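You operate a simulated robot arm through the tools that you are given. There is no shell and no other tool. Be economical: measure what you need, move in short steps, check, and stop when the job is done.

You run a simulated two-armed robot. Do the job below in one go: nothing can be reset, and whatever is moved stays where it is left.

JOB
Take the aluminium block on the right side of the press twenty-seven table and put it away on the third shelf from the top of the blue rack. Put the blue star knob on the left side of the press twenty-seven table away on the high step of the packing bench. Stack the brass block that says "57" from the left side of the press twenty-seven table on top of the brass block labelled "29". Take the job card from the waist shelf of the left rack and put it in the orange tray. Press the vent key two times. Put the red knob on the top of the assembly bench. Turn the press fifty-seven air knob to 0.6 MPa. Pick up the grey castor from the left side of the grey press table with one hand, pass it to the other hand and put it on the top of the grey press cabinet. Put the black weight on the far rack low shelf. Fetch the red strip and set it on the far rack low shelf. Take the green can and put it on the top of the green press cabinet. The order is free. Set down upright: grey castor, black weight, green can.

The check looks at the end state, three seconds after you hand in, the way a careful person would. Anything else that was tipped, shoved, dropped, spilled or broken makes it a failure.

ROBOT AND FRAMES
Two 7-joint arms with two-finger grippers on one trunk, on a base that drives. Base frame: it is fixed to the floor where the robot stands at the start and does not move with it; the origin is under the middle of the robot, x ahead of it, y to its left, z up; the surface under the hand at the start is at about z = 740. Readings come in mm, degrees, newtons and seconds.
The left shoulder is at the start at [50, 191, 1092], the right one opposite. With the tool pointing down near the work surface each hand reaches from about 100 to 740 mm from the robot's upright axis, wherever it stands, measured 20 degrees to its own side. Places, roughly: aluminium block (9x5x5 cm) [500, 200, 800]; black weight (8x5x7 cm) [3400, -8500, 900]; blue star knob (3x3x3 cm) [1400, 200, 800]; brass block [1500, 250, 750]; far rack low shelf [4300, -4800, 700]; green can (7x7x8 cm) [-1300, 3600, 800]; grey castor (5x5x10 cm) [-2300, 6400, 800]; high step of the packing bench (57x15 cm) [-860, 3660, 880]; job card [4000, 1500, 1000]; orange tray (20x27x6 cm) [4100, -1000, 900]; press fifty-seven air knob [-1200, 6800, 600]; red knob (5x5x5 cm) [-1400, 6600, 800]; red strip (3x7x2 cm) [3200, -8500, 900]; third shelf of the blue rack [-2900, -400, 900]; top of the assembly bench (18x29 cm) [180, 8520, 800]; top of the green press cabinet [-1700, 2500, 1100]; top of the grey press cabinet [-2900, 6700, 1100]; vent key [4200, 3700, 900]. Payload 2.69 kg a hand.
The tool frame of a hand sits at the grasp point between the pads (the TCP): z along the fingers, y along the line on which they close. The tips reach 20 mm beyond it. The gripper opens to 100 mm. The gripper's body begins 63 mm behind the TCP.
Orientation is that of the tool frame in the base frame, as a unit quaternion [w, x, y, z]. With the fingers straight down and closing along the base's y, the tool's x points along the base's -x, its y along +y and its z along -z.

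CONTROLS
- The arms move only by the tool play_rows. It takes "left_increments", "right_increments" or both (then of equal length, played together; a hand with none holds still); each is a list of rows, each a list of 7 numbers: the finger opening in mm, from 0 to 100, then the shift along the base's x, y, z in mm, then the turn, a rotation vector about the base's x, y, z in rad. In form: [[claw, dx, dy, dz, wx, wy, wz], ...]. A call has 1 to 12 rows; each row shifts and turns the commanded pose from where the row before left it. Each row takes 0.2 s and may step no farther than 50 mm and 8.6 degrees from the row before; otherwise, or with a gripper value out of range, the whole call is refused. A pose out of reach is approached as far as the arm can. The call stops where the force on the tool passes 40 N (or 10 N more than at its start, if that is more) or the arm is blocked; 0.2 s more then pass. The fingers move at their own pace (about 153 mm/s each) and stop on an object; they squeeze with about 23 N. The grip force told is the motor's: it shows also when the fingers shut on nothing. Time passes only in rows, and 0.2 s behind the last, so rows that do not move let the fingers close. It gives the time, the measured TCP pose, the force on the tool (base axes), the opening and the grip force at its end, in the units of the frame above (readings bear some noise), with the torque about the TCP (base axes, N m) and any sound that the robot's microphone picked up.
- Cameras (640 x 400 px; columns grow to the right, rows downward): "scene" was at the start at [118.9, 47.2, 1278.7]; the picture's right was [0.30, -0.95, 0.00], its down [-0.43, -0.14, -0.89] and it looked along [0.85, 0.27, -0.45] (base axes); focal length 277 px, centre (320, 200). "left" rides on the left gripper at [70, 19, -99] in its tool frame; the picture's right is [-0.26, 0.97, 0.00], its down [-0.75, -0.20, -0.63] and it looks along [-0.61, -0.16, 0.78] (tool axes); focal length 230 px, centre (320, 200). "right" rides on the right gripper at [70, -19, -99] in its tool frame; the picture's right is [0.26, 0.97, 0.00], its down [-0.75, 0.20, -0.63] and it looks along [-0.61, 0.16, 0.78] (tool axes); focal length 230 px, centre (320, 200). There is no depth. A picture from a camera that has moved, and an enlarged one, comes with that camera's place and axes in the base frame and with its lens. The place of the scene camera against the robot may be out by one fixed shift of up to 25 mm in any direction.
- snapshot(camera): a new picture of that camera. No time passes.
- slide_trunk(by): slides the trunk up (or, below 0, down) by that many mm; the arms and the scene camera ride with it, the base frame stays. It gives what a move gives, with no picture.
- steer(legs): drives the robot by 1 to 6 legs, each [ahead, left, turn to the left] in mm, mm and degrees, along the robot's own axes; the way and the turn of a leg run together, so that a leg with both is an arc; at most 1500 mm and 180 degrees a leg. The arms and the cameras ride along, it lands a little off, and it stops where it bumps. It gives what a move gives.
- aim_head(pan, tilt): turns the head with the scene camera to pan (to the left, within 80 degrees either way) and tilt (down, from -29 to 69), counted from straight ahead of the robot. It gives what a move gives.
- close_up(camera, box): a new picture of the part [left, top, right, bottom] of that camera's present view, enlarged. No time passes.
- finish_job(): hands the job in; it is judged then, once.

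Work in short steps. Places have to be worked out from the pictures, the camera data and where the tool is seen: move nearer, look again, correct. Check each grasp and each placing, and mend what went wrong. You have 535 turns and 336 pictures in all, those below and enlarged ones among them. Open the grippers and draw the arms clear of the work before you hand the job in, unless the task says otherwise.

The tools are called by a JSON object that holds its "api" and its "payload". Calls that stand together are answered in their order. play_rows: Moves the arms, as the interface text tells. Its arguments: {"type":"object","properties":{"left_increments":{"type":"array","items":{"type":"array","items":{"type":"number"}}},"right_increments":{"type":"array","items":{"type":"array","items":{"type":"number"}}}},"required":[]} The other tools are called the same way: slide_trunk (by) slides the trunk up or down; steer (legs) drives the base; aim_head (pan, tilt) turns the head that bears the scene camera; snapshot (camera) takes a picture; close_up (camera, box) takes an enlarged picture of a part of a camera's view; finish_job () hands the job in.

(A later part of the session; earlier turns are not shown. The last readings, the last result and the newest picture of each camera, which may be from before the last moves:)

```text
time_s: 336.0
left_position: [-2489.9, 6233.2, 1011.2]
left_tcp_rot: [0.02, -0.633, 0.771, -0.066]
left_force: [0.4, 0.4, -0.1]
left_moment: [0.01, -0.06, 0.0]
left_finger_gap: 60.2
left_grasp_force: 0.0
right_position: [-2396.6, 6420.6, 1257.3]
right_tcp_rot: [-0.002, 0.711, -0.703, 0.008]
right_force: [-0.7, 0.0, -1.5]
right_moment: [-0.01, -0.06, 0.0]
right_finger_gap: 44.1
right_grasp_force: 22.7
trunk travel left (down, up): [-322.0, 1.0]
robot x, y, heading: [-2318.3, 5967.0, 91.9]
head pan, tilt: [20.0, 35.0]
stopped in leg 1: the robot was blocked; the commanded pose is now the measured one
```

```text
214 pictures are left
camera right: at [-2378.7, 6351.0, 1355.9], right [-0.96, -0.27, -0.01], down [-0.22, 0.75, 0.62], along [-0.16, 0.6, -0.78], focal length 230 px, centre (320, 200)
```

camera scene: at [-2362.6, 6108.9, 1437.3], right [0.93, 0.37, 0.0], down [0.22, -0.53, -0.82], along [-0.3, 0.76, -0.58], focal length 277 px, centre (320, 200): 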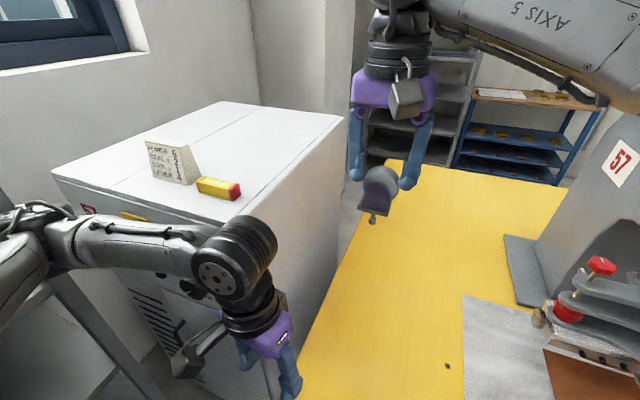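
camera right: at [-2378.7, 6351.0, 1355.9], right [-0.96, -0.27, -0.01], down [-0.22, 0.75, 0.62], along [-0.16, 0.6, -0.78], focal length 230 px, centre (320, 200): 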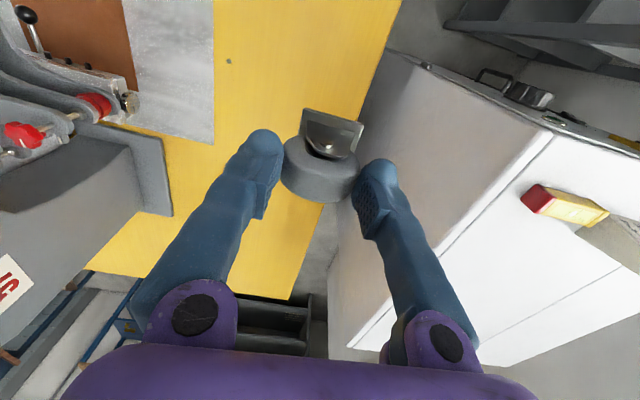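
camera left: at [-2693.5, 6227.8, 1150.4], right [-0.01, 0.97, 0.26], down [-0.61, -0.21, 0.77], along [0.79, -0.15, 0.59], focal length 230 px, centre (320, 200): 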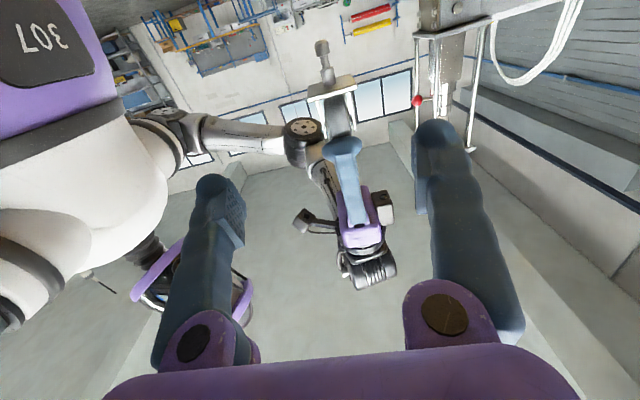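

Base met something at y 5967. I raise the castor 60 mm, back off, shift left and turn 30° left so the right arm gets nearer the target.

{"api": "play_rows", "payload": {"right_increments": [[0, 0, 0, 8, 0, 0, 0], [0, 0, 0, 14, 0, 0, 0], [0, 0, 0, 16, 0, 0, 0], [0, 0, 0, 14, 0, 0, 0], [0, 0, 0, 8, 0, 0, 0]]}}

{"api": "steer", "payload": {"legs": [[-70, 0, 0], [0, 110, 0], [0, 0, 30]]}}

{"api": "aim_head", "payload": {"pan": 0, "tilt": 35}}

{"api": "snapshot", "payload": {"camera": "scene"}}

{"api": "snapshot", "payload": {"camera": "right"}}

```text
time_s: 337.2
left_position: [-2489.1, 6231.2, 1010.5]
left_tcp_rot: [0.019, -0.633, 0.771, -0.064]
left_force: [-0.5, -0.9, 1.0]
left_moment: [0.05, 0.0, 0.0]
left_finger_gap: 59.9
left_grasp_force: 0.0
right_position: [-2395.5, 6418.3, 1316.7]
right_tcp_rot: [-0.002, 0.713, -0.702, 0.007]
right_force: [-0.6, -0.3, -1.0]
right_moment: [-0.03, -0.01, 0.0]
right_finger_gap: 44.2
right_grasp_force: 22.5
trunk travel left (down, up): [-322.0, 1.0]
robot x, y, heading: [-2315.8, 5964.6, 92.0]
head pan, tilt: [20.0, 35.0]
```

```text
time_s: 337.9
left_position: [-2490.1, 6230.5, 1011.6]
left_tcp_rot: [0.021, -0.634, 0.77, -0.064]
left_force: [-0.3, -0.8, 0.8]
left_moment: [-0.06, 0.01, -0.01]
left_finger_gap: 59.9
left_grasp_force: 0.0
right_position: [-2397.0, 6417.2, 1316.1]
right_tcp_rot: [-0.003, 0.713, -0.701, 0.007]
right_force: [1.1, 0.1, -2.0]
right_moment: [0.0, 0.01, -0.01]
right_finger_gap: 44.3
right_grasp_force: 23.3
trunk travel left (down, up): [-322.0, 1.0]
robot x, y, heading: [-2314.3, 5963.7, 91.9]
head pan, tilt: [20.0, 35.0]
stopped in leg 1: the robot was blocked; the commanded pose is now the measured one
```

```text
time_s: 338.7
left_position: [-2490.4, 6230.9, 1010.5]
left_tcp_rot: [0.02, -0.634, 0.77, -0.066]
left_force: [0.4, 0.1, 1.3]
left_moment: [0.01, -0.03, -0.01]
left_finger_gap: 59.9
left_grasp_force: 0.0
right_position: [-2396.9, 6418.5, 1316.7]
right_tcp_rot: [-0.002, 0.713, -0.701, 0.006]
right_force: [-0.5, -0.6, -1.3]
right_moment: [0.0, 0.02, 0.01]
right_finger_gap: 43.9
right_grasp_force: 22.6
trunk travel left (down, up): [-322.0, 1.0]
robot x, y, heading: [-2317.9, 5962.5, 91.9]
head pan, tilt: [0.0, 35.0]
```

```text
213 pictures are left
camera scene: at [-2331.4, 6112.8, 1437.8], right [1.0, 0.04, 0.0], down [0.02, -0.57, -0.82], along [-0.03, 0.82, -0.57], focal length 277 px, centre (320, 200)
```

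scene: 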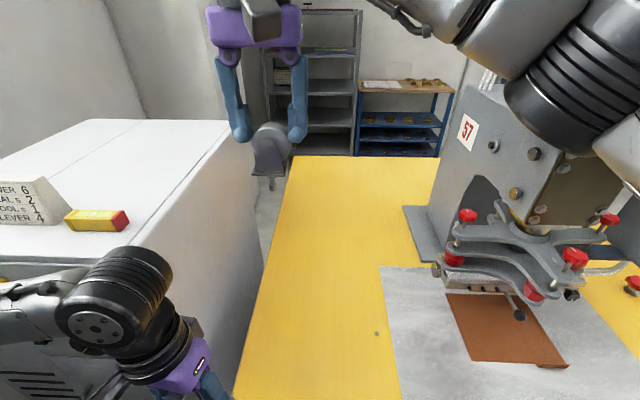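

```text
212 pictures are left
camera right: at [-2377.9, 6349.2, 1416.1], right [-0.96, -0.27, -0.01], down [-0.22, 0.75, 0.62], along [-0.16, 0.6, -0.78], focal length 230 px, centre (320, 200)
```

right: 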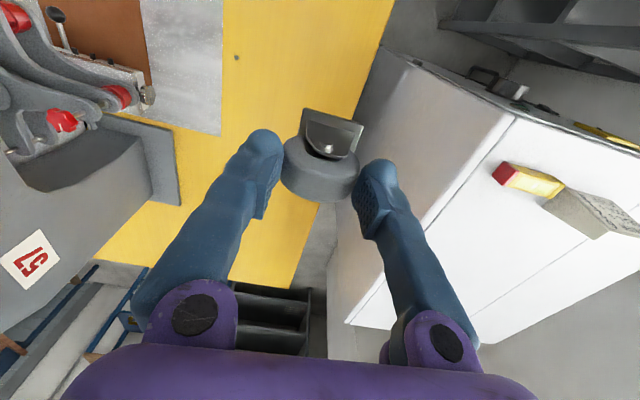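

Blocked both ways – the left elbow may be caught beside the rack. I look left.

{"api": "aim_head", "payload": {"pan": 60, "tilt": 40}}

{"api": "snapshot", "payload": {"camera": "scene"}}

```text
time_s: 340.0
left_position: [-2489.9, 6231.4, 1011.8]
left_tcp_rot: [0.019, -0.635, 0.769, -0.065]
left_force: [-0.6, -0.5, -0.3]
left_moment: [0.0, 0.0, -0.01]
left_finger_gap: 60.1
left_grasp_force: 0.1
right_position: [-2396.9, 6417.8, 1315.5]
right_tcp_rot: [-0.002, 0.713, -0.701, 0.007]
right_force: [0.4, 0.3, -2.1]
right_moment: [0.0, -0.02, 0.0]
right_finger_gap: 44.2
right_grasp_force: 23.3
trunk travel left (down, up): [-322.0, 1.0]
robot x, y, heading: [-2318.4, 5964.3, 91.9]
head pan, tilt: [60.0, 40.0]
```

```text
211 pictures are left
camera scene: at [-2403.1, 6064.7, 1430.2], right [0.47, 0.88, 0.0], down [0.57, -0.3, -0.77], along [-0.68, 0.36, -0.64], focal length 277 px, centre (320, 200)
```

scene: 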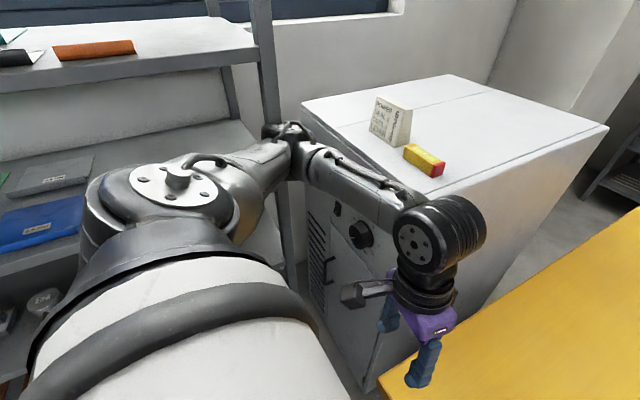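

The left elbow sits against the rack post/cabinet. I pull the left hand to the right, so the elbow comes off.

{"api": "play_rows", "payload": {"left_increments": [[60, 20, 10, 0, 0, 0, 0], [60, 30, 10, 0, 0, 0, 0], [60, 30, 10, 0, 0, 0, 0], [60, 30, 10, 0, 0, 0, 0]]}}

{"api": "steer", "payload": {"legs": [[0, -60, 0], [-100, 0, 0]]}}

{"api": "snapshot", "payload": {"camera": "scene"}}

```text
time_s: 341.0
left_position: [-2380.5, 6270.9, 1011.7]
left_tcp_rot: [0.019, -0.635, 0.77, -0.064]
left_force: [0.0, 0.3, -0.8]
left_moment: [-0.01, -0.02, 0.05]
left_finger_gap: 60.1
left_grasp_force: 0.1
right_position: [-2395.5, 6418.7, 1316.2]
right_tcp_rot: [-0.001, 0.713, -0.701, 0.007]
right_force: [-0.7, -0.5, -1.7]
right_moment: [0.02, -0.03, 0.02]
right_finger_gap: 44.0
right_grasp_force: 23.3
trunk travel left (down, up): [-322.0, 1.0]
robot x, y, heading: [-2318.4, 5964.1, 92.3]
head pan, tilt: [60.0, 40.0]
```

```text
time_s: 341.7
left_position: [-2381.6, 6268.9, 1011.9]
left_tcp_rot: [0.018, -0.635, 0.769, -0.064]
left_force: [-1.0, 0.5, -0.1]
left_moment: [-0.01, -0.02, 0.02]
left_finger_gap: 60.1
left_grasp_force: 0.0
right_position: [-2397.8, 6416.7, 1317.1]
right_tcp_rot: [-0.003, 0.714, -0.7, 0.007]
right_force: [0.1, 0.0, -2.1]
right_moment: [-0.01, 0.02, -0.01]
right_finger_gap: 44.1
right_grasp_force: 22.5
trunk travel left (down, up): [-322.0, 1.0]
robot x, y, heading: [-2318.3, 5965.2, 92.1]
head pan, tilt: [60.0, 40.0]
stopped in leg 1: the robot was blocked; the commanded pose is now the measured one
```

```text
210 pictures are left
camera scene: at [-2402.7, 6063.7, 1430.2], right [0.47, 0.88, 0.0], down [0.57, -0.3, -0.77], along [-0.68, 0.36, -0.64], focal length 277 px, centre (320, 200)
```

scene: 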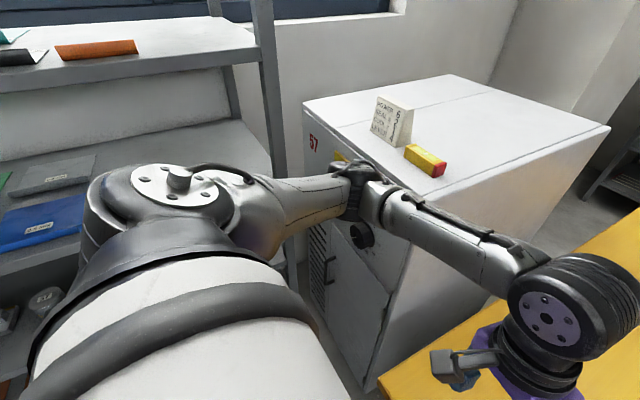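

{"api": "steer", "payload": {"legs": [[-30, 20, 0]]}}

{"api": "steer", "payload": {"legs": [[0, 0, -2]]}}

{"api": "aim_head", "payload": {"pan": -50, "tilt": 45}}

{"api": "snapshot", "payload": {"camera": "scene"}}

```text
time_s: 342.6
left_position: [-2399.3, 6239.3, 1011.4]
left_tcp_rot: [0.02, -0.636, 0.769, -0.065]
left_force: [-0.5, 0.1, -1.1]
left_moment: [0.03, -0.02, -0.03]
left_finger_gap: 60.4
left_grasp_force: 0.0
right_position: [-2414.3, 6385.9, 1316.8]
right_tcp_rot: [-0.003, 0.714, -0.7, 0.007]
right_force: [-1.2, 0.4, -1.6]
right_moment: [0.02, -0.01, 0.01]
right_finger_gap: 44.3
right_grasp_force: 23.2
trunk travel left (down, up): [-322.0, 1.0]
robot x, y, heading: [-2334.1, 5937.3, 92.2]
head pan, tilt: [60.0, 40.0]
```

```text
time_s: 343.4
left_position: [-2387.5, 6241.2, 1012.0]
left_tcp_rot: [0.018, -0.622, 0.78, -0.065]
left_force: [0.2, 0.6, 0.2]
left_moment: [-0.03, 0.0, -0.01]
left_finger_gap: 60.0
left_grasp_force: 0.1
right_position: [-2400.0, 6390.5, 1317.1]
right_tcp_rot: [0.003, -0.702, 0.712, -0.007]
right_force: [0.4, -0.9, -1.9]
right_moment: [-0.02, 0.0, 0.01]
right_finger_gap: 44.1
right_grasp_force: 23.1
trunk travel left (down, up): [-322.0, 1.0]
robot x, y, heading: [-2334.8, 5930.3, 90.1]
head pan, tilt: [60.0, 40.0]
```

```text
time_s: 345.2
left_position: [-2388.8, 6240.9, 1011.5]
left_tcp_rot: [0.018, -0.622, 0.78, -0.065]
left_force: [-0.8, -0.1, 0.4]
left_moment: [0.01, 0.0, -0.04]
left_finger_gap: 60.0
left_grasp_force: 0.1
right_position: [-2399.5, 6388.7, 1318.0]
right_tcp_rot: [0.002, -0.702, 0.712, -0.008]
right_force: [0.6, 1.3, -1.5]
right_moment: [0.0, -0.01, 0.0]
right_finger_gap: 44.1
right_grasp_force: 23.5
trunk travel left (down, up): [-322.0, 1.0]
robot x, y, heading: [-2336.9, 5933.7, 90.3]
head pan, tilt: [-50.0, 45.0]
```

```text
209 pictures are left
camera scene: at [-2282.0, 6046.8, 1422.9], right [0.65, -0.76, 0.0], down [-0.54, -0.46, -0.71], along [0.54, 0.46, -0.71], focal length 277 px, centre (320, 200)
```

scene: 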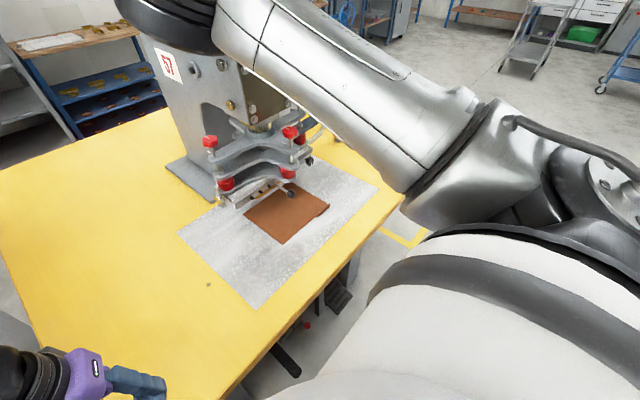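

Free again at (−2337, 5934). I move left/back a little and turn 30° left for the placement.

{"api": "steer", "payload": {"legs": [[-50, 60, 0], [0, 0, 28]]}}

{"api": "aim_head", "payload": {"pan": 0, "tilt": 35}}

{"api": "snapshot", "payload": {"camera": "scene"}}

{"api": "snapshot", "payload": {"camera": "right"}}

```text
time_s: 347.9
left_position: [-2591.0, 6127.2, 1011.1]
left_tcp_rot: [-0.033, 0.798, -0.599, 0.057]
left_force: [-0.1, 0.4, -0.3]
left_moment: [0.01, 0.0, -0.02]
left_finger_gap: 60.0
left_grasp_force: 0.0
right_position: [-2671.1, 6252.3, 1315.8]
right_tcp_rot: [-0.004, 0.857, -0.515, 0.007]
right_force: [-0.7, 0.6, -2.1]
right_moment: [0.0, -0.02, 0.02]
right_finger_gap: 43.9
right_grasp_force: 23.3
trunk travel left (down, up): [-322.0, 1.0]
robot x, y, heading: [-2397.2, 5886.0, 119.4]
head pan, tilt: [-50.0, 45.0]
```

```text
time_s: 349.1
left_position: [-2590.6, 6127.2, 1012.0]
left_tcp_rot: [-0.034, 0.798, -0.599, 0.058]
left_force: [-0.7, -0.4, 0.1]
left_moment: [-0.01, 0.02, -0.02]
left_finger_gap: 60.0
left_grasp_force: 0.1
right_position: [-2671.3, 6251.5, 1315.7]
right_tcp_rot: [-0.005, 0.858, -0.514, 0.007]
right_force: [-0.4, 0.1, -1.8]
right_moment: [0.03, 0.02, 0.02]
right_finger_gap: 44.1
right_grasp_force: 23.1
trunk travel left (down, up): [-322.0, 1.0]
robot x, y, heading: [-2395.6, 5886.5, 119.1]
head pan, tilt: [0.0, 35.0]
```

```text
208 pictures are left
camera scene: at [-2465.8, 6016.2, 1437.7], right [0.87, 0.49, 0.0], down [0.28, -0.5, -0.82], along [-0.4, 0.71, -0.57], focal length 277 px, centre (320, 200)
```

scene: 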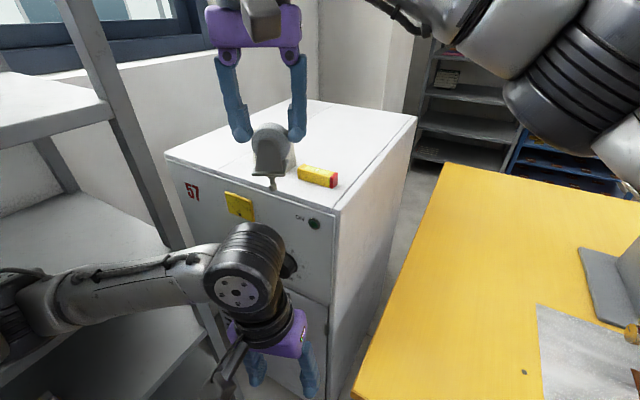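

```text
207 pictures are left
camera right: at [-2623.2, 6199.2, 1416.0], right [-0.73, -0.68, -0.01], down [-0.54, 0.57, 0.62], along [-0.42, 0.46, -0.78], focal length 230 px, centre (320, 200)
```

right: 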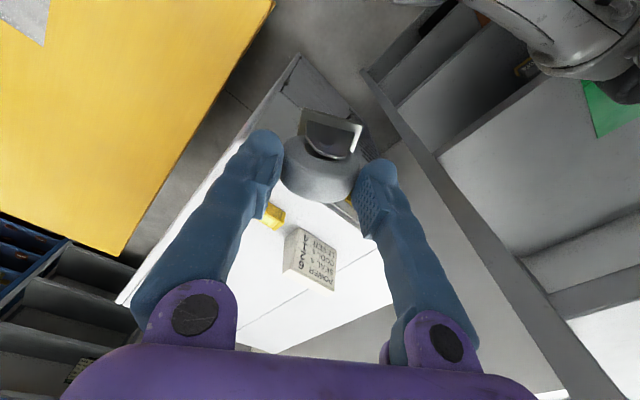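

I pull the left hand to the right to free its elbow, then edge the base 70 mm ahead so the right arm reaches (−2685, 6530).

{"api": "play_rows", "payload": {"left_increments": [[60, 22, 19, -5, 0, 0, 0], [60, 22, 19, -5, 0, 0, 0], [60, 22, 19, -5, 0, 0, 0], [60, 22, 19, -5, 0, 0, 0]]}}

{"api": "steer", "payload": {"legs": [[66, 26, 0]]}}

{"api": "play_rows", "payload": {"right_increments": [[0, 0, 6, 0, 0, 0, 0], [0, 1, 12, 0, 0, 0, 0], [0, 2, 18, 0, 0, 0, 0], [0, 3, 22, 0, 0, 0, 0], [0, 4, 24, 0, 0, 0, 0], [0, 4, 24, 0, 0, 0, 0], [0, 4, 24, 0, 0, 0, 0], [0, 4, 24, 0, 0, 0, 0], [0, 4, 22, 0, 0, 0, 0], [0, 4, 18, 0, 0, 0, 0], [0, 3, 12, 0, 0, 0, 0], [0, 1, 6, 0, 0, 0, 0]]}}

{"api": "snapshot", "payload": {"camera": "right"}}

{"api": "snapshot", "payload": {"camera": "scene"}}

```text
time_s: 350.1
left_position: [-2499.6, 6204.0, 988.5]
left_tcp_rot: [-0.033, 0.798, -0.599, 0.057]
left_force: [0.3, 0.8, 0.3]
left_moment: [0.03, 0.02, -0.01]
left_finger_gap: 59.9
left_grasp_force: 0.1
right_position: [-2670.1, 6251.7, 1316.1]
right_tcp_rot: [-0.003, 0.858, -0.514, 0.007]
right_force: [0.3, -0.3, -1.7]
right_moment: [-0.01, 0.0, -0.03]
right_finger_gap: 43.9
right_grasp_force: 22.7
trunk travel left (down, up): [-322.0, 1.0]
robot x, y, heading: [-2395.2, 5883.1, 119.6]
head pan, tilt: [0.0, 35.0]
```

```text
time_s: 351.1
left_position: [-2553.2, 6246.8, 988.4]
left_tcp_rot: [-0.034, 0.798, -0.599, 0.058]
left_force: [-0.1, 0.9, 0.6]
left_moment: [-0.01, -0.03, 0.02]
left_finger_gap: 60.2
left_grasp_force: 0.0
right_position: [-2726.7, 6294.5, 1316.9]
right_tcp_rot: [-0.004, 0.858, -0.513, 0.006]
right_force: [-0.8, 0.5, -1.8]
right_moment: [-0.03, -0.03, 0.02]
right_finger_gap: 44.1
right_grasp_force: 22.8
trunk travel left (down, up): [-322.0, 1.0]
robot x, y, heading: [-2448.3, 5928.3, 119.1]
head pan, tilt: [0.0, 35.0]
```

```text
time_s: 353.7
left_position: [-2555.0, 6247.5, 987.5]
left_tcp_rot: [-0.034, 0.799, -0.598, 0.058]
left_force: [-0.9, -0.3, 0.1]
left_moment: [-0.02, 0.0, 0.02]
left_finger_gap: 59.9
left_grasp_force: 0.2
right_position: [-2685.6, 6502.0, 1316.3]
right_tcp_rot: [-0.004, 0.858, -0.513, 0.007]
right_force: [-0.2, 0.8, -1.3]
right_moment: [-0.05, 0.0, 0.02]
right_finger_gap: 44.1
right_grasp_force: 23.3
right hand out of reach, approached as far as the arm can: row 11, 12
trunk travel left (down, up): [-322.0, 1.0]
robot x, y, heading: [-2448.0, 5931.2, 119.4]
head pan, tilt: [0.0, 35.0]
```

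```text
206 pictures are left
camera right: at [-2638.3, 6450.2, 1415.9], right [-0.73, -0.68, -0.01], down [-0.54, 0.57, 0.62], along [-0.42, 0.46, -0.78], focal length 230 px, centre (320, 200)
```

right: 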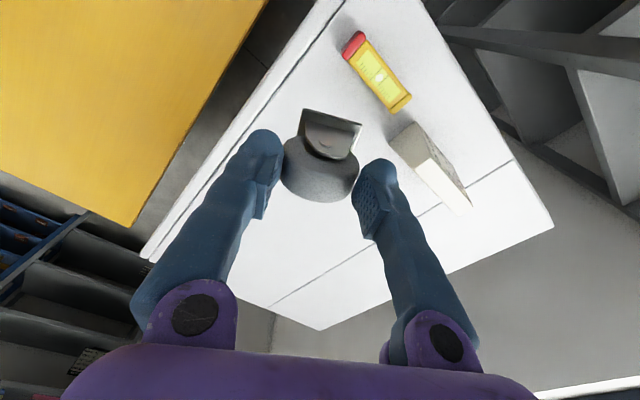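

```text
205 pictures are left
camera scene: at [-2520.3, 6060.4, 1437.7], right [0.87, 0.49, 0.0], down [0.28, -0.5, -0.82], along [-0.4, 0.71, -0.57], focal length 277 px, centre (320, 200)
```

scene: 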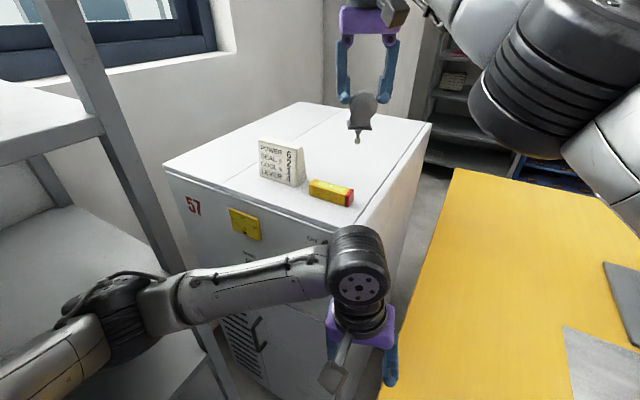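

Above the free spot; yellow roll's back edge y≈6457. I lower while moving a bit further back (to y≈6530).

{"api": "play_rows", "payload": {"right_increments": [[0, 0, 0, -8, 0, 0, 0], [0, 0, 2, -12, 0, 0, 0], [0, 0, 4, -14, 0, 0, 0], [0, -1, 5, -14, 0, 0, 0], [0, -1, 5, -12, 0, 0, 0], [0, -1, 5, -10, 0, 0, 0], [0, 0, 4, -8, 0, 0, 0], [0, 0, 2, -6, 0, 0, 0]]}}

{"api": "snapshot", "payload": {"camera": "right"}}

{"api": "close_up", "payload": {"camera": "scene", "box": [240, 40, 480, 190]}}

```text
time_s: 355.5
left_position: [-2554.6, 6247.1, 989.5]
left_tcp_rot: [-0.034, 0.798, -0.598, 0.058]
left_force: [0.3, -0.7, -0.4]
left_moment: [0.02, 0.02, 0.01]
left_finger_gap: 60.1
left_grasp_force: 0.1
right_position: [-2688.8, 6528.9, 1229.9]
right_tcp_rot: [-0.004, 0.858, -0.514, 0.007]
right_force: [-0.5, -0.2, -1.1]
right_moment: [-0.04, -0.01, 0.01]
right_finger_gap: 44.0
right_grasp_force: 22.8
trunk travel left (down, up): [-322.0, 1.0]
robot x, y, heading: [-2450.7, 5929.7, 119.3]
head pan, tilt: [0.0, 35.0]
```

```text
204 pictures are left
camera right: at [-2641.8, 6477.1, 1329.9], right [-0.73, -0.68, -0.01], down [-0.54, 0.57, 0.62], along [-0.42, 0.46, -0.78], focal length 230 px, centre (320, 200)
```

right: 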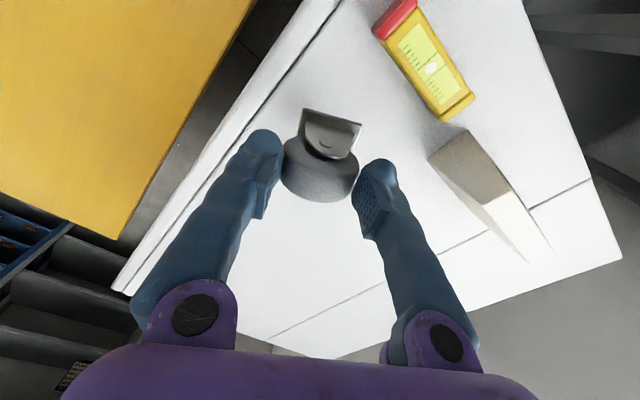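

```text
2.67 times, centred on (360, 115) of scene
camera zoom: at [-2520.6, 6060.1, 1437.7], right [0.87, 0.49, 0.0], down [0.28, -0.5, -0.82], along [-0.4, 0.71, -0.57], focal length 739 px, centre (213, 427)
```

zoom: 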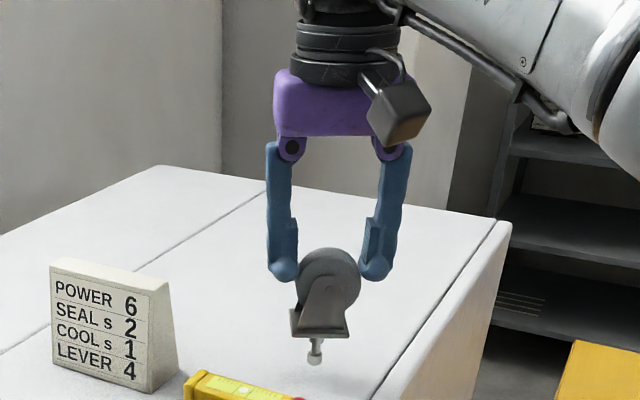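

Good view: the castor hangs plate-level, foot down. I lower to contact.

{"api": "play_rows", "payload": {"right_increments": [[0, 0, 0, -8, 0, 0, 0], [0, 0, 0, -7, 0, 0, 0], [0, 0, 0, -4, 0, 0, 0], [0, 0, 0, -2, 0, 0, 0], [0, 0, 0, -2, 0, 0, 0]]}}

{"api": "close_up", "payload": {"camera": "scene", "box": [320, 80, 400, 130]}}

```text
time_s: 356.7
left_position: [-2553.6, 6247.1, 988.5]
left_tcp_rot: [-0.035, 0.798, -0.598, 0.057]
left_force: [-0.1, 0.2, 0.3]
left_moment: [0.02, 0.03, 0.0]
left_finger_gap: 60.1
left_grasp_force: 0.2
right_position: [-2688.5, 6527.0, 1211.6]
right_tcp_rot: [-0.004, 0.858, -0.514, 0.004]
right_force: [0.5, -0.2, 16.7]
right_moment: [-0.06, 0.06, 0.0]
right_finger_gap: 44.2
right_grasp_force: 23.4
trunk travel left (down, up): [-322.0, 1.0]
robot x, y, heading: [-2443.1, 5931.0, 119.4]
head pan, tilt: [0.0, 35.0]
```

```text
8.00 times, centred on (360, 105) of scene
camera zoom: at [-2519.7, 6057.9, 1438.1], right [0.87, 0.49, 0.0], down [0.28, -0.5, -0.82], along [-0.4, 0.71, -0.57], focal length 2216 px, centre (0, 960)
```

zoom: 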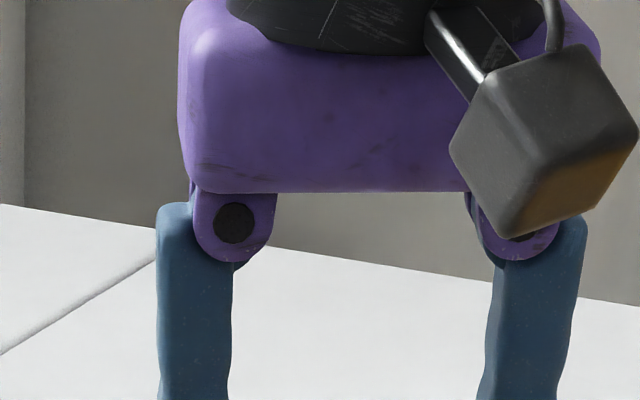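

Contact at z 1211.6 (+16.7 N). I check the foot before releasing.

{"api": "close_up", "payload": {"camera": "scene", "box": [310, 130, 406, 190]}}

```text
6.67 times, centred on (358, 160) of scene
camera zoom: at [-2519.7, 6057.9, 1438.1], right [0.87, 0.49, 0.0], down [0.28, -0.5, -0.82], along [-0.4, 0.71, -0.57], focal length 1846 px, centre (67, 467)
```

zoom: 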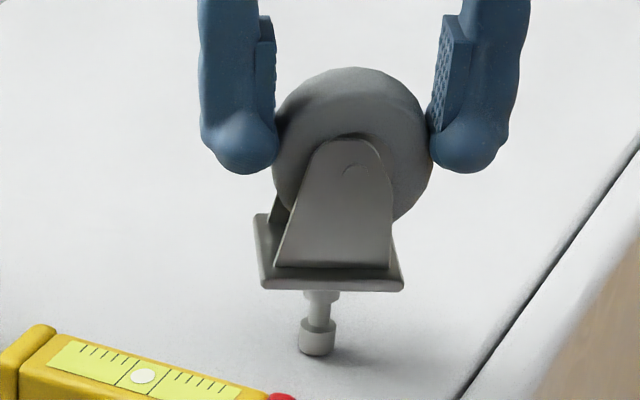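

Foot looks flat and the stem vertical. I relieve the pressure slightly and open very gradually, then rise straight up.

{"api": "play_rows", "payload": {"right_increments": [[0, 0, 0, 1.2, 0, 0, 0], [42, 0, 0, 0, 0, 0, 0], [45, 0, 0, 0, 0, 0, 0], [47, 0, 0, 0, 0, 0, 0], [50, 0, 0, 0, 0, 0, 0], [56, 0, 0, 0, 0, 0, 0], [66, 0, 0, 0, 0, 0, 0], [80, 0, 0, 0, 0, 0, 0]]}}

{"api": "close_up", "payload": {"camera": "scene", "box": [310, 130, 406, 190]}}

```text
time_s: 358.5
left_position: [-2554.7, 6247.5, 988.3]
left_tcp_rot: [-0.033, 0.798, -0.599, 0.058]
left_force: [-0.1, -0.6, 1.5]
left_moment: [0.01, -0.02, -0.01]
left_finger_gap: 60.2
left_grasp_force: 0.1
right_position: [-2688.6, 6530.4, 1209.9]
right_tcp_rot: [-0.004, 0.858, -0.513, 0.007]
right_force: [0.6, 0.4, 0.0]
right_moment: [-0.01, -0.01, -0.01]
right_finger_gap: 80.3
right_grasp_force: 0.1
trunk travel left (down, up): [-322.0, 1.0]
robot x, y, heading: [-2453.3, 5928.5, 119.3]
head pan, tilt: [0.0, 35.0]
```

```text
6.67 times, centred on (358, 160) of scene
camera zoom: at [-2520.5, 6059.9, 1437.8], right [0.87, 0.49, 0.0], down [0.28, -0.5, -0.82], along [-0.4, 0.71, -0.57], focal length 1846 px, centre (67, 467)
```

zoom: 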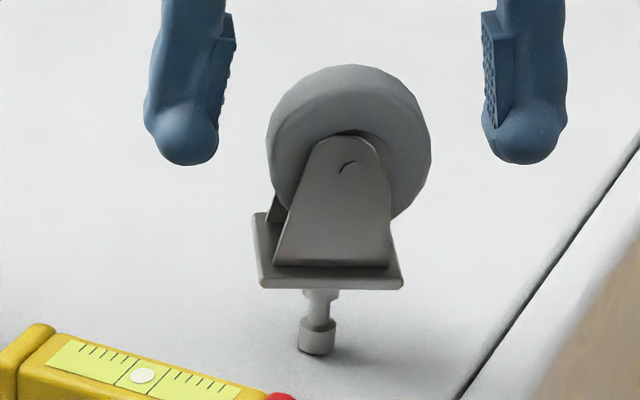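

It stands. I raise the right hand straight up and then back, and back the base off.

{"api": "play_rows", "payload": {"right_increments": [[100, 0, 0, 5, 0, 0, 0], [100, 0, 0, 15, 0, 0, 0], [100, 0, 0, 25, 0, 0, 0], [100, 0, -5, 30, 0, 0, 0], [100, 0, -20, 30, 0, 0, 0], [100, 5, -40, 15, 0, 0, 0], [100, 10, -45, 0, 0, 0, 0], [100, 15, -45, 0, 0, 0, 0], [100, 15, -45, 0, 0, 0, 0]]}}

{"api": "steer", "payload": {"legs": [[-120, 0, 0], [0, -150, 0]]}}

{"api": "close_up", "payload": {"camera": "scene", "box": [160, 60, 480, 260]}}

```text
time_s: 360.5
left_position: [-2553.4, 6246.1, 987.4]
left_tcp_rot: [-0.034, 0.799, -0.598, 0.057]
left_force: [0.7, 0.0, 0.5]
left_moment: [0.01, 0.01, 0.0]
left_finger_gap: 60.2
left_grasp_force: 0.0
right_position: [-2643.5, 6329.7, 1332.9]
right_tcp_rot: [-0.005, 0.857, -0.515, 0.006]
right_force: [0.0, -0.6, -0.6]
right_moment: [0.0, 0.01, -0.04]
right_finger_gap: 100.0
right_grasp_force: 0.1
right hand out of reach, approached as far as the arm can: row 4
trunk travel left (down, up): [-322.0, 1.0]
robot x, y, heading: [-2448.2, 5930.2, 119.3]
head pan, tilt: [0.0, 35.0]
```

```text
time_s: 363.3
left_position: [-2362.6, 6214.7, 988.6]
left_tcp_rot: [-0.035, 0.798, -0.599, 0.058]
left_force: [0.3, 1.0, 0.4]
left_moment: [0.0, -0.01, 0.01]
left_finger_gap: 60.2
left_grasp_force: 0.0
right_position: [-2454.0, 6300.1, 1333.3]
right_tcp_rot: [-0.004, 0.858, -0.514, 0.007]
right_force: [0.5, 0.6, -0.2]
right_moment: [0.01, 0.02, 0.01]
right_finger_gap: 100.0
right_grasp_force: 0.1
trunk travel left (down, up): [-322.0, 1.0]
robot x, y, heading: [-2260.8, 5898.9, 119.5]
head pan, tilt: [0.0, 35.0]
```

```text
2.00 times, centred on (320, 160) of scene
camera zoom: at [-2328.5, 6028.4, 1437.8], right [0.87, 0.49, 0.0], down [0.28, -0.5, -0.82], along [-0.4, 0.71, -0.57], focal length 554 px, centre (320, 280)
```

zoom: 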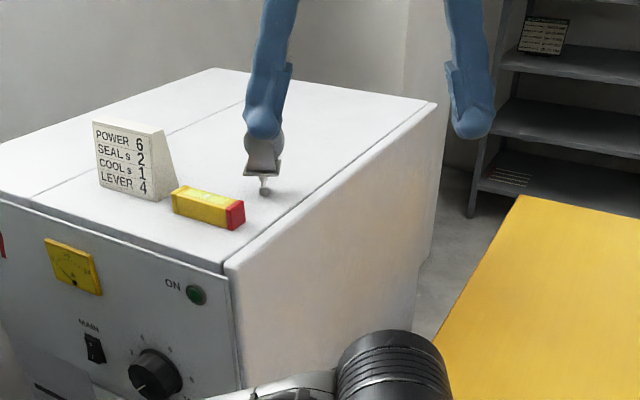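

Castor stands well. Now the red knob and air knob on the +x side of the table. I back off, lower the trunk, and drive around.

{"api": "steer", "payload": {"legs": [[-350, 0, 0], [0, 0, -29]]}}

{"api": "slide_trunk", "payload": {"by": -172}}

{"api": "play_rows", "payload": {"left_increments": [[80, -20, 10, 35, 0, 0, 0], [80, -20, 10, 35, 0, 0, 0], [80, -20, 10, 35, 0, 0, 0], [80, -20, 10, 35, 0, 0, 0], [80, -20, 10, 35, 0, 0, 0]], "right_increments": [[100, 35, -10, -25, 0, 0, 0], [100, 35, -10, -25, 0, 0, 0], [100, 35, -10, -25, 0, 0, 0], [100, 35, -10, -25, 0, 0, 0], [100, 35, -10, -25, 0, 0, 0]]}}

{"api": "steer", "payload": {"legs": [[0, -1400, 0], [0, -400, 0]]}}

```text
time_s: 367.0
left_position: [-2026.4, 5924.4, 989.2]
left_tcp_rot: [0.019, -0.626, 0.777, -0.066]
left_force: [-0.1, 0.5, 0.5]
left_moment: [0.0, 0.04, -0.02]
left_finger_gap: 60.1
left_grasp_force: 0.1
right_position: [-2065.3, 6041.0, 1332.5]
right_tcp_rot: [0.002, -0.705, 0.709, -0.007]
right_force: [-0.6, 0.1, 0.1]
right_moment: [0.03, -0.02, 0.01]
right_finger_gap: 99.8
right_grasp_force: 0.1
trunk travel left (down, up): [-322.0, 1.0]
robot x, y, heading: [-2087.8, 5597.2, 91.2]
head pan, tilt: [0.0, 35.0]
```

```text
time_s: 368.9
left_position: [-2026.7, 5924.1, 816.7]
left_tcp_rot: [0.018, -0.626, 0.777, -0.065]
left_force: [-0.4, 0.1, -0.4]
left_moment: [-0.03, 0.02, 0.01]
left_finger_gap: 60.0
left_grasp_force: 0.1
right_position: [-2066.9, 6040.7, 1160.6]
right_tcp_rot: [0.001, -0.705, 0.709, -0.007]
right_force: [1.2, -0.7, -0.4]
right_moment: [0.04, 0.0, 0.02]
right_finger_gap: 100.1
right_grasp_force: 0.2
trunk travel left (down, up): [-150.0, 173.0]
robot x, y, heading: [-2090.8, 5595.1, 90.9]
head pan, tilt: [0.0, 35.0]
```

```text
time_s: 370.1
left_position: [-2131.5, 5975.1, 993.4]
left_tcp_rot: [0.018, -0.626, 0.777, -0.064]
left_force: [-0.4, -0.7, 0.1]
left_moment: [0.02, 0.03, -0.03]
left_finger_gap: 80.0
left_grasp_force: 0.1
right_position: [-1892.5, 5989.9, 1034.6]
right_tcp_rot: [0.003, -0.705, 0.709, -0.007]
right_force: [-0.5, 0.1, -0.5]
right_moment: [0.04, 0.02, -0.03]
right_finger_gap: 100.0
right_grasp_force: 0.1
trunk travel left (down, up): [-150.0, 173.0]
robot x, y, heading: [-2086.0, 5594.1, 90.6]
head pan, tilt: [0.0, 35.0]
```

```text
time_s: 386.1
left_position: [-353.4, 6044.1, 992.8]
left_tcp_rot: [0.019, -0.638, 0.767, -0.064]
left_force: [0.6, -0.9, -0.4]
left_moment: [-0.01, 0.01, 0.01]
left_finger_gap: 80.0
left_grasp_force: 0.1
right_position: [-116.4, 6068.2, 1034.7]
right_tcp_rot: [-0.002, 0.717, -0.697, 0.008]
right_force: [0.1, -0.4, -0.4]
right_moment: [0.0, 0.01, 0.01]
right_finger_gap: 100.3
right_grasp_force: 0.1
trunk travel left (down, up): [-150.0, 173.0]
robot x, y, heading: [-297.7, 5667.0, 92.5]
head pan, tilt: [0.0, 35.0]
```

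{"api": "steer", "payload": {"legs": [[1050, 0, 0], [0, 0, 87]]}}

{"api": "aim_head", "payload": {"pan": 0, "tilt": 30}}

{"api": "snapshot", "payload": {"camera": "scene"}}

```text
time_s: 395.2
left_position: [-735.0, 6644.5, 993.5]
left_tcp_rot: [-0.058, 0.993, -0.101, 0.032]
left_force: [0.4, -0.2, 0.2]
left_moment: [0.0, -0.02, 0.05]
left_finger_gap: 79.9
left_grasp_force: 0.1
right_position: [-752.8, 6882.0, 1035.5]
right_tcp_rot: [-0.007, 1.0, 0.003, 0.003]
right_force: [-0.4, -0.1, 0.2]
right_moment: [0.02, -0.01, 0.05]
right_finger_gap: 100.1
right_grasp_force: 0.1
trunk travel left (down, up): [-150.0, 173.0]
robot x, y, heading: [-355.0, 6695.2, -178.4]
head pan, tilt: [0.0, 35.0]
```

```text
time_s: 395.9
left_position: [-734.1, 6645.1, 993.2]
left_tcp_rot: [-0.059, 0.993, -0.101, 0.033]
left_force: [0.3, -0.5, 0.4]
left_moment: [0.02, -0.01, 0.03]
left_finger_gap: 80.1
left_grasp_force: 0.1
right_position: [-753.3, 6883.4, 1034.6]
right_tcp_rot: [-0.007, 1.0, 0.003, 0.004]
right_force: [0.6, -1.5, 0.4]
right_moment: [-0.04, 0.01, 0.03]
right_finger_gap: 100.2
right_grasp_force: 0.1
trunk travel left (down, up): [-150.0, 173.0]
robot x, y, heading: [-356.6, 6695.6, -178.4]
head pan, tilt: [0.0, 30.0]
```

```text
198 pictures are left
camera scene: at [-493.0, 6710.1, 1273.5], right [-0.03, 1.0, 0.0], down [0.5, 0.01, -0.87], along [-0.87, -0.02, -0.5], focal length 277 px, centre (320, 200)
```

scene: 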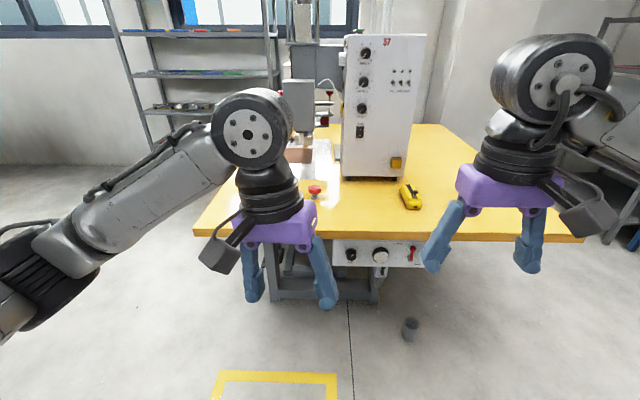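

{"api": "close_up", "payload": {"camera": "scene", "box": [320, 220, 448, 300]}}

```text
5.00 times, centred on (384, 260) of scene
camera zoom: at [-493.0, 6710.1, 1273.5], right [-0.03, 1.0, 0.0], down [0.5, 0.01, -0.87], along [-0.87, -0.02, -0.5], focal length 1385 px, centre (0, -100)
```

zoom: 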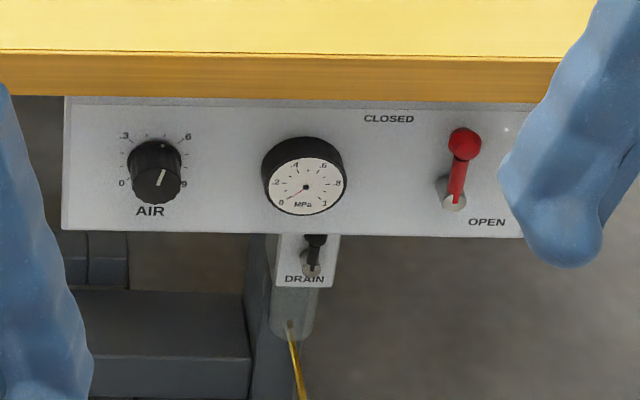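

Panel: AIR knob (0 … .9 scale), gauge, drain, valve. Red knob ≈(−1447, 6665). I drive closer for the red knob first.

{"api": "steer", "payload": {"legs": [[430, -90, -1]]}}

{"api": "aim_head", "payload": {"pan": 10, "tilt": 40}}

{"api": "snapshot", "payload": {"camera": "scene"}}

{"api": "snapshot", "payload": {"camera": "left"}}

```text
time_s: 398.6
left_position: [-1175.7, 6741.8, 992.7]
left_tcp_rot: [-0.058, 0.991, -0.116, 0.033]
left_force: [0.6, 0.4, -0.1]
left_moment: [0.02, 0.0, -0.02]
left_finger_gap: 79.8
left_grasp_force: 0.0
right_position: [-1189.1, 6981.1, 1034.4]
right_tcp_rot: [-0.007, 1.0, -0.012, 0.003]
right_force: [0.4, -0.3, -0.3]
right_moment: [0.0, -0.04, -0.02]
right_finger_gap: 100.2
right_grasp_force: 0.0
trunk travel left (down, up): [-150.0, 173.0]
robot x, y, heading: [-794.6, 6781.8, 180.0]
head pan, tilt: [0.0, 30.0]
```

```text
time_s: 399.3
left_position: [-1176.3, 6744.2, 994.4]
left_tcp_rot: [-0.059, 0.991, -0.116, 0.033]
left_force: [0.2, -0.1, -0.2]
left_moment: [-0.01, 0.0, -0.01]
left_finger_gap: 80.1
left_grasp_force: 0.0
right_position: [-1188.7, 6980.4, 1035.5]
right_tcp_rot: [-0.007, 1.0, -0.012, 0.004]
right_force: [0.8, 0.1, 0.3]
right_moment: [0.01, 0.0, -0.02]
right_finger_gap: 100.1
right_grasp_force: 0.1
trunk travel left (down, up): [-150.0, 173.0]
robot x, y, heading: [-795.0, 6782.1, 180.1]
head pan, tilt: [10.0, 40.0]
```

```text
196 pictures are left
camera scene: at [-926.7, 6785.8, 1258.3], right [-0.17, 0.99, 0.0], down [0.63, 0.11, -0.77], along [-0.76, -0.13, -0.64], focal length 277 px, centre (320, 200)
```

scene: 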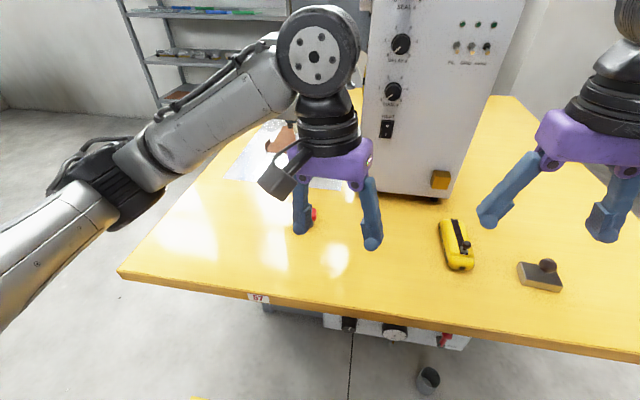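

```text
195 pictures are left
camera left: at [-1119.6, 6700.4, 1092.7], right [-0.47, -0.87, -0.13], down [-0.73, 0.3, 0.61], along [-0.49, 0.38, -0.78], focal length 230 px, centre (320, 200)
```

left: 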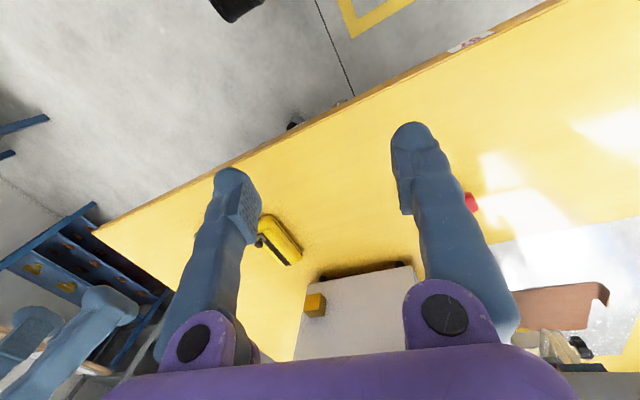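

I straighten the left hand and move it above the red knob (≈(−1425, 6632)).

{"api": "play_rows", "payload": {"left_increments": [[100, -37, -18, -3, -0.04, 0.022, 0.077], [100, -37, -18, -3, -0.04, 0.022, 0.077], [100, -37, -18, -3, -0.04, 0.022, 0.077], [100, -37, -18, -8, 0, 0, 0], [100, -37, -18, -8, 0, 0, 0], [100, -37, -18, -8, 0, 0, 0]]}}

{"api": "snapshot", "payload": {"camera": "left"}}

```text
time_s: 400.7
left_position: [-1398.3, 6629.9, 961.2]
left_tcp_rot: [0.002, 1.0, -0.001, 0.001]
left_force: [0.1, 0.4, -0.5]
left_moment: [-0.02, 0.0, 0.0]
left_finger_gap: 100.1
left_grasp_force: 0.0
right_position: [-1188.7, 6980.6, 1034.9]
right_tcp_rot: [-0.007, 1.0, -0.011, 0.003]
right_force: [-0.2, -0.3, 0.7]
right_moment: [0.0, 0.0, -0.04]
right_finger_gap: 99.8
right_grasp_force: 0.1
trunk travel left (down, up): [-150.0, 173.0]
robot x, y, heading: [-795.9, 6783.9, 179.7]
head pan, tilt: [10.0, 40.0]
```

```text
194 pictures are left
camera left: at [-1328.0, 6614.3, 1061.1], right [-0.26, -0.97, 0.0], down [-0.75, 0.2, 0.63], along [-0.61, 0.16, -0.78], focal length 230 px, centre (320, 200)
```

left: 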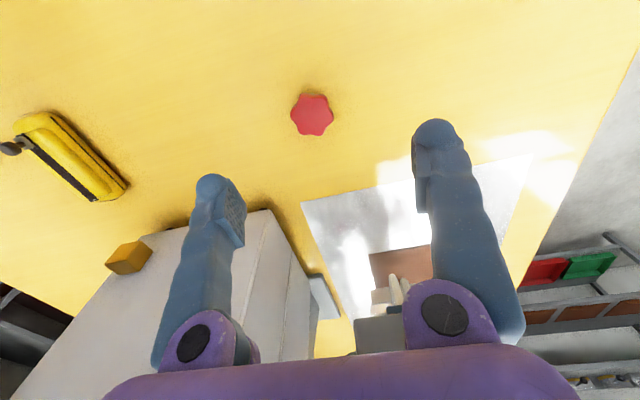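

{"api": "play_rows", "payload": {"left_increments": [[100, -8, 8, -35, 0, 0, 0], [100, -9, 8, -35, 0, 0, 0], [100, 0, 0, -30, 0, 0, 0]]}}

{"api": "snapshot", "payload": {"camera": "left"}}

```text
time_s: 401.5
left_position: [-1415.4, 6648.0, 862.2]
left_tcp_rot: [0.002, 1.0, 0.0, 0.001]
left_force: [0.5, -0.5, -0.5]
left_moment: [-0.01, -0.03, 0.04]
left_finger_gap: 100.0
left_grasp_force: 0.0
right_position: [-1187.6, 6979.4, 1034.6]
right_tcp_rot: [-0.007, 1.0, -0.011, 0.003]
right_force: [-0.1, -0.8, 0.1]
right_moment: [0.02, 0.04, 0.01]
right_finger_gap: 100.0
right_grasp_force: 0.1
trunk travel left (down, up): [-150.0, 173.0]
robot x, y, heading: [-793.9, 6780.5, 180.0]
head pan, tilt: [10.0, 40.0]
```

```text
193 pictures are left
camera left: at [-1344.3, 6631.6, 961.2], right [-0.26, -0.97, 0.0], down [-0.75, 0.2, 0.63], along [-0.61, 0.16, -0.78], focal length 230 px, centre (320, 200)
```

left: 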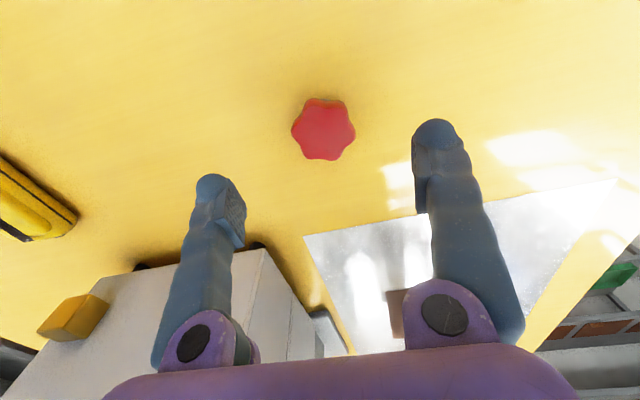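

{"api": "play_rows", "payload": {"left_increments": [[100, 2, -1, -30, 0, 0, 0], [100, 1, -1, -30, 0, 0, 0], [100, 0, 0, -27, 0, 0, 0], [60, 0, 0, 0, 0, 0, 0], [40, 0, 0, 0, 0, 0, 0], [0, 0, 0, 0, 0, 0, 0], [0, 0, 0, 0, 0, 0, 0], [0, 0, 0, 5, 0, 0, 0], [0, 0, 0, 10, 0, 0, 0], [0, 0, 0, 15, 0, 0, 0]]}}

{"api": "snapshot", "payload": {"camera": "left"}}

```text
time_s: 403.7
left_position: [-1412.0, 6648.2, 804.4]
left_tcp_rot: [0.002, 1.0, 0.0, 0.0]
left_force: [0.1, -0.8, -1.5]
left_moment: [-0.03, 0.0, 0.05]
left_finger_gap: 44.3
left_grasp_force: 23.3
right_position: [-1188.5, 6980.4, 1035.4]
right_tcp_rot: [-0.008, 1.0, -0.011, 0.004]
right_force: [-0.7, 0.7, -0.1]
right_moment: [0.03, 0.02, 0.01]
right_finger_gap: 100.2
right_grasp_force: 0.0
trunk travel left (down, up): [-150.0, 173.0]
robot x, y, heading: [-793.3, 6782.8, 179.7]
head pan, tilt: [10.0, 40.0]
```

```text
192 pictures are left
camera left: at [-1342.3, 6631.7, 903.7], right [-0.26, -0.97, 0.0], down [-0.75, 0.2, 0.63], along [-0.61, 0.16, -0.78], focal length 230 px, centre (320, 200)
```

left: 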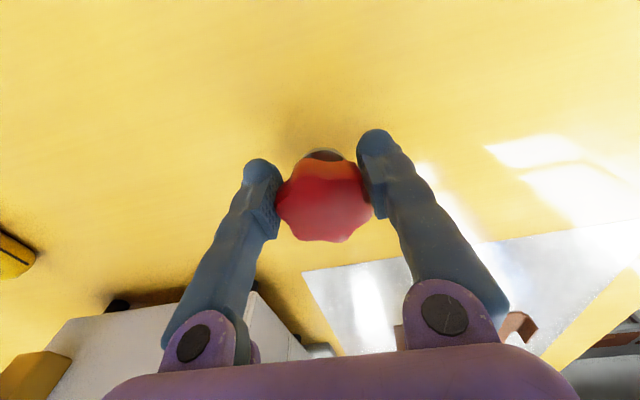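

Red knob held. I lift it, back the base 200 mm, and look closely at the AIR knob.

{"api": "play_rows", "payload": {"left_increments": [[0, 0, 0, 20, 0, 0, 0], [0, 5, 0, 30, 0, 0, 0], [0, 15, 0, 35, 0, 0, 0], [0, 25, -5, 35, 0, 0, 0], [0, 30, -8, 30, 0, 0, 0], [0, 30, -8, 20, 0, 0, 0], [0, 30, -8, 10, 0, 0, 0], [0, 30, -8, 0, 0, 0, 0]]}}

{"api": "steer", "payload": {"legs": [[-230, 0, 0]]}}

{"api": "aim_head", "payload": {"pan": 0, "tilt": 45}}

{"api": "snapshot", "payload": {"camera": "scene"}}

```text
time_s: 405.5
left_position: [-1248.1, 6610.5, 983.5]
left_tcp_rot: [0.002, 1.0, 0.0, 0.0]
left_force: [0.0, -0.2, -1.1]
left_moment: [0.01, -0.01, 0.01]
left_finger_gap: 44.1
left_grasp_force: 22.9
right_position: [-1189.1, 6978.8, 1034.7]
right_tcp_rot: [-0.007, 1.0, -0.011, 0.003]
right_force: [0.6, -0.5, -0.1]
right_moment: [0.02, 0.05, -0.01]
right_finger_gap: 100.0
right_grasp_force: 0.0
trunk travel left (down, up): [-150.0, 173.0]
robot x, y, heading: [-793.4, 6778.2, 179.9]
head pan, tilt: [10.0, 40.0]
```

```text
time_s: 407.3
left_position: [-1013.8, 6612.6, 983.2]
left_tcp_rot: [0.001, 1.0, -0.001, -0.001]
left_force: [0.4, -0.2, -0.4]
left_moment: [0.02, 0.0, 0.0]
left_finger_gap: 43.9
left_grasp_force: 22.8
right_position: [-954.4, 6979.9, 1036.0]
right_tcp_rot: [-0.007, 1.0, -0.012, 0.004]
right_force: [0.9, -1.0, -0.3]
right_moment: [-0.02, 0.03, -0.01]
right_finger_gap: 100.1
right_grasp_force: 0.1
trunk travel left (down, up): [-150.0, 173.0]
robot x, y, heading: [-559.9, 6780.6, 179.9]
head pan, tilt: [10.0, 40.0]
```

```text
time_s: 408.0
left_position: [-1014.1, 6610.3, 984.4]
left_tcp_rot: [0.001, 1.0, 0.0, 0.0]
left_force: [-0.5, -0.3, -0.7]
left_moment: [0.02, -0.06, 0.02]
left_finger_gap: 43.9
left_grasp_force: 22.9
right_position: [-953.7, 6979.9, 1035.6]
right_tcp_rot: [-0.008, 1.0, -0.013, 0.004]
right_force: [0.1, -0.5, -0.1]
right_moment: [0.01, 0.01, 0.01]
right_finger_gap: 100.1
right_grasp_force: 0.1
trunk travel left (down, up): [-150.0, 173.0]
robot x, y, heading: [-560.3, 6777.0, 179.8]
head pan, tilt: [0.0, 45.0]
```

```text
191 pictures are left
camera scene: at [-690.4, 6799.9, 1251.0], right [0.0, 1.0, 0.0], down [0.71, 0.0, -0.71], along [-0.71, 0.0, -0.71], focal length 277 px, centre (320, 200)
```

scene: 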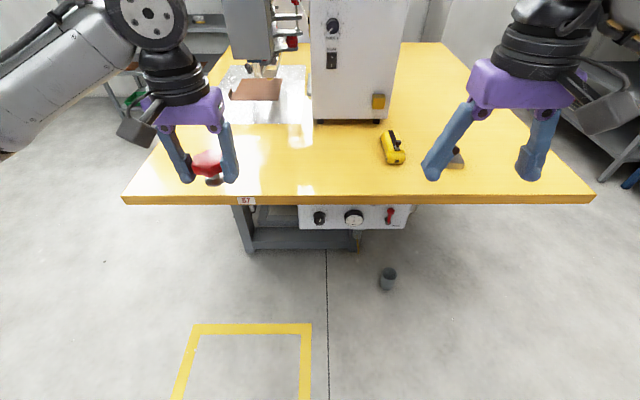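

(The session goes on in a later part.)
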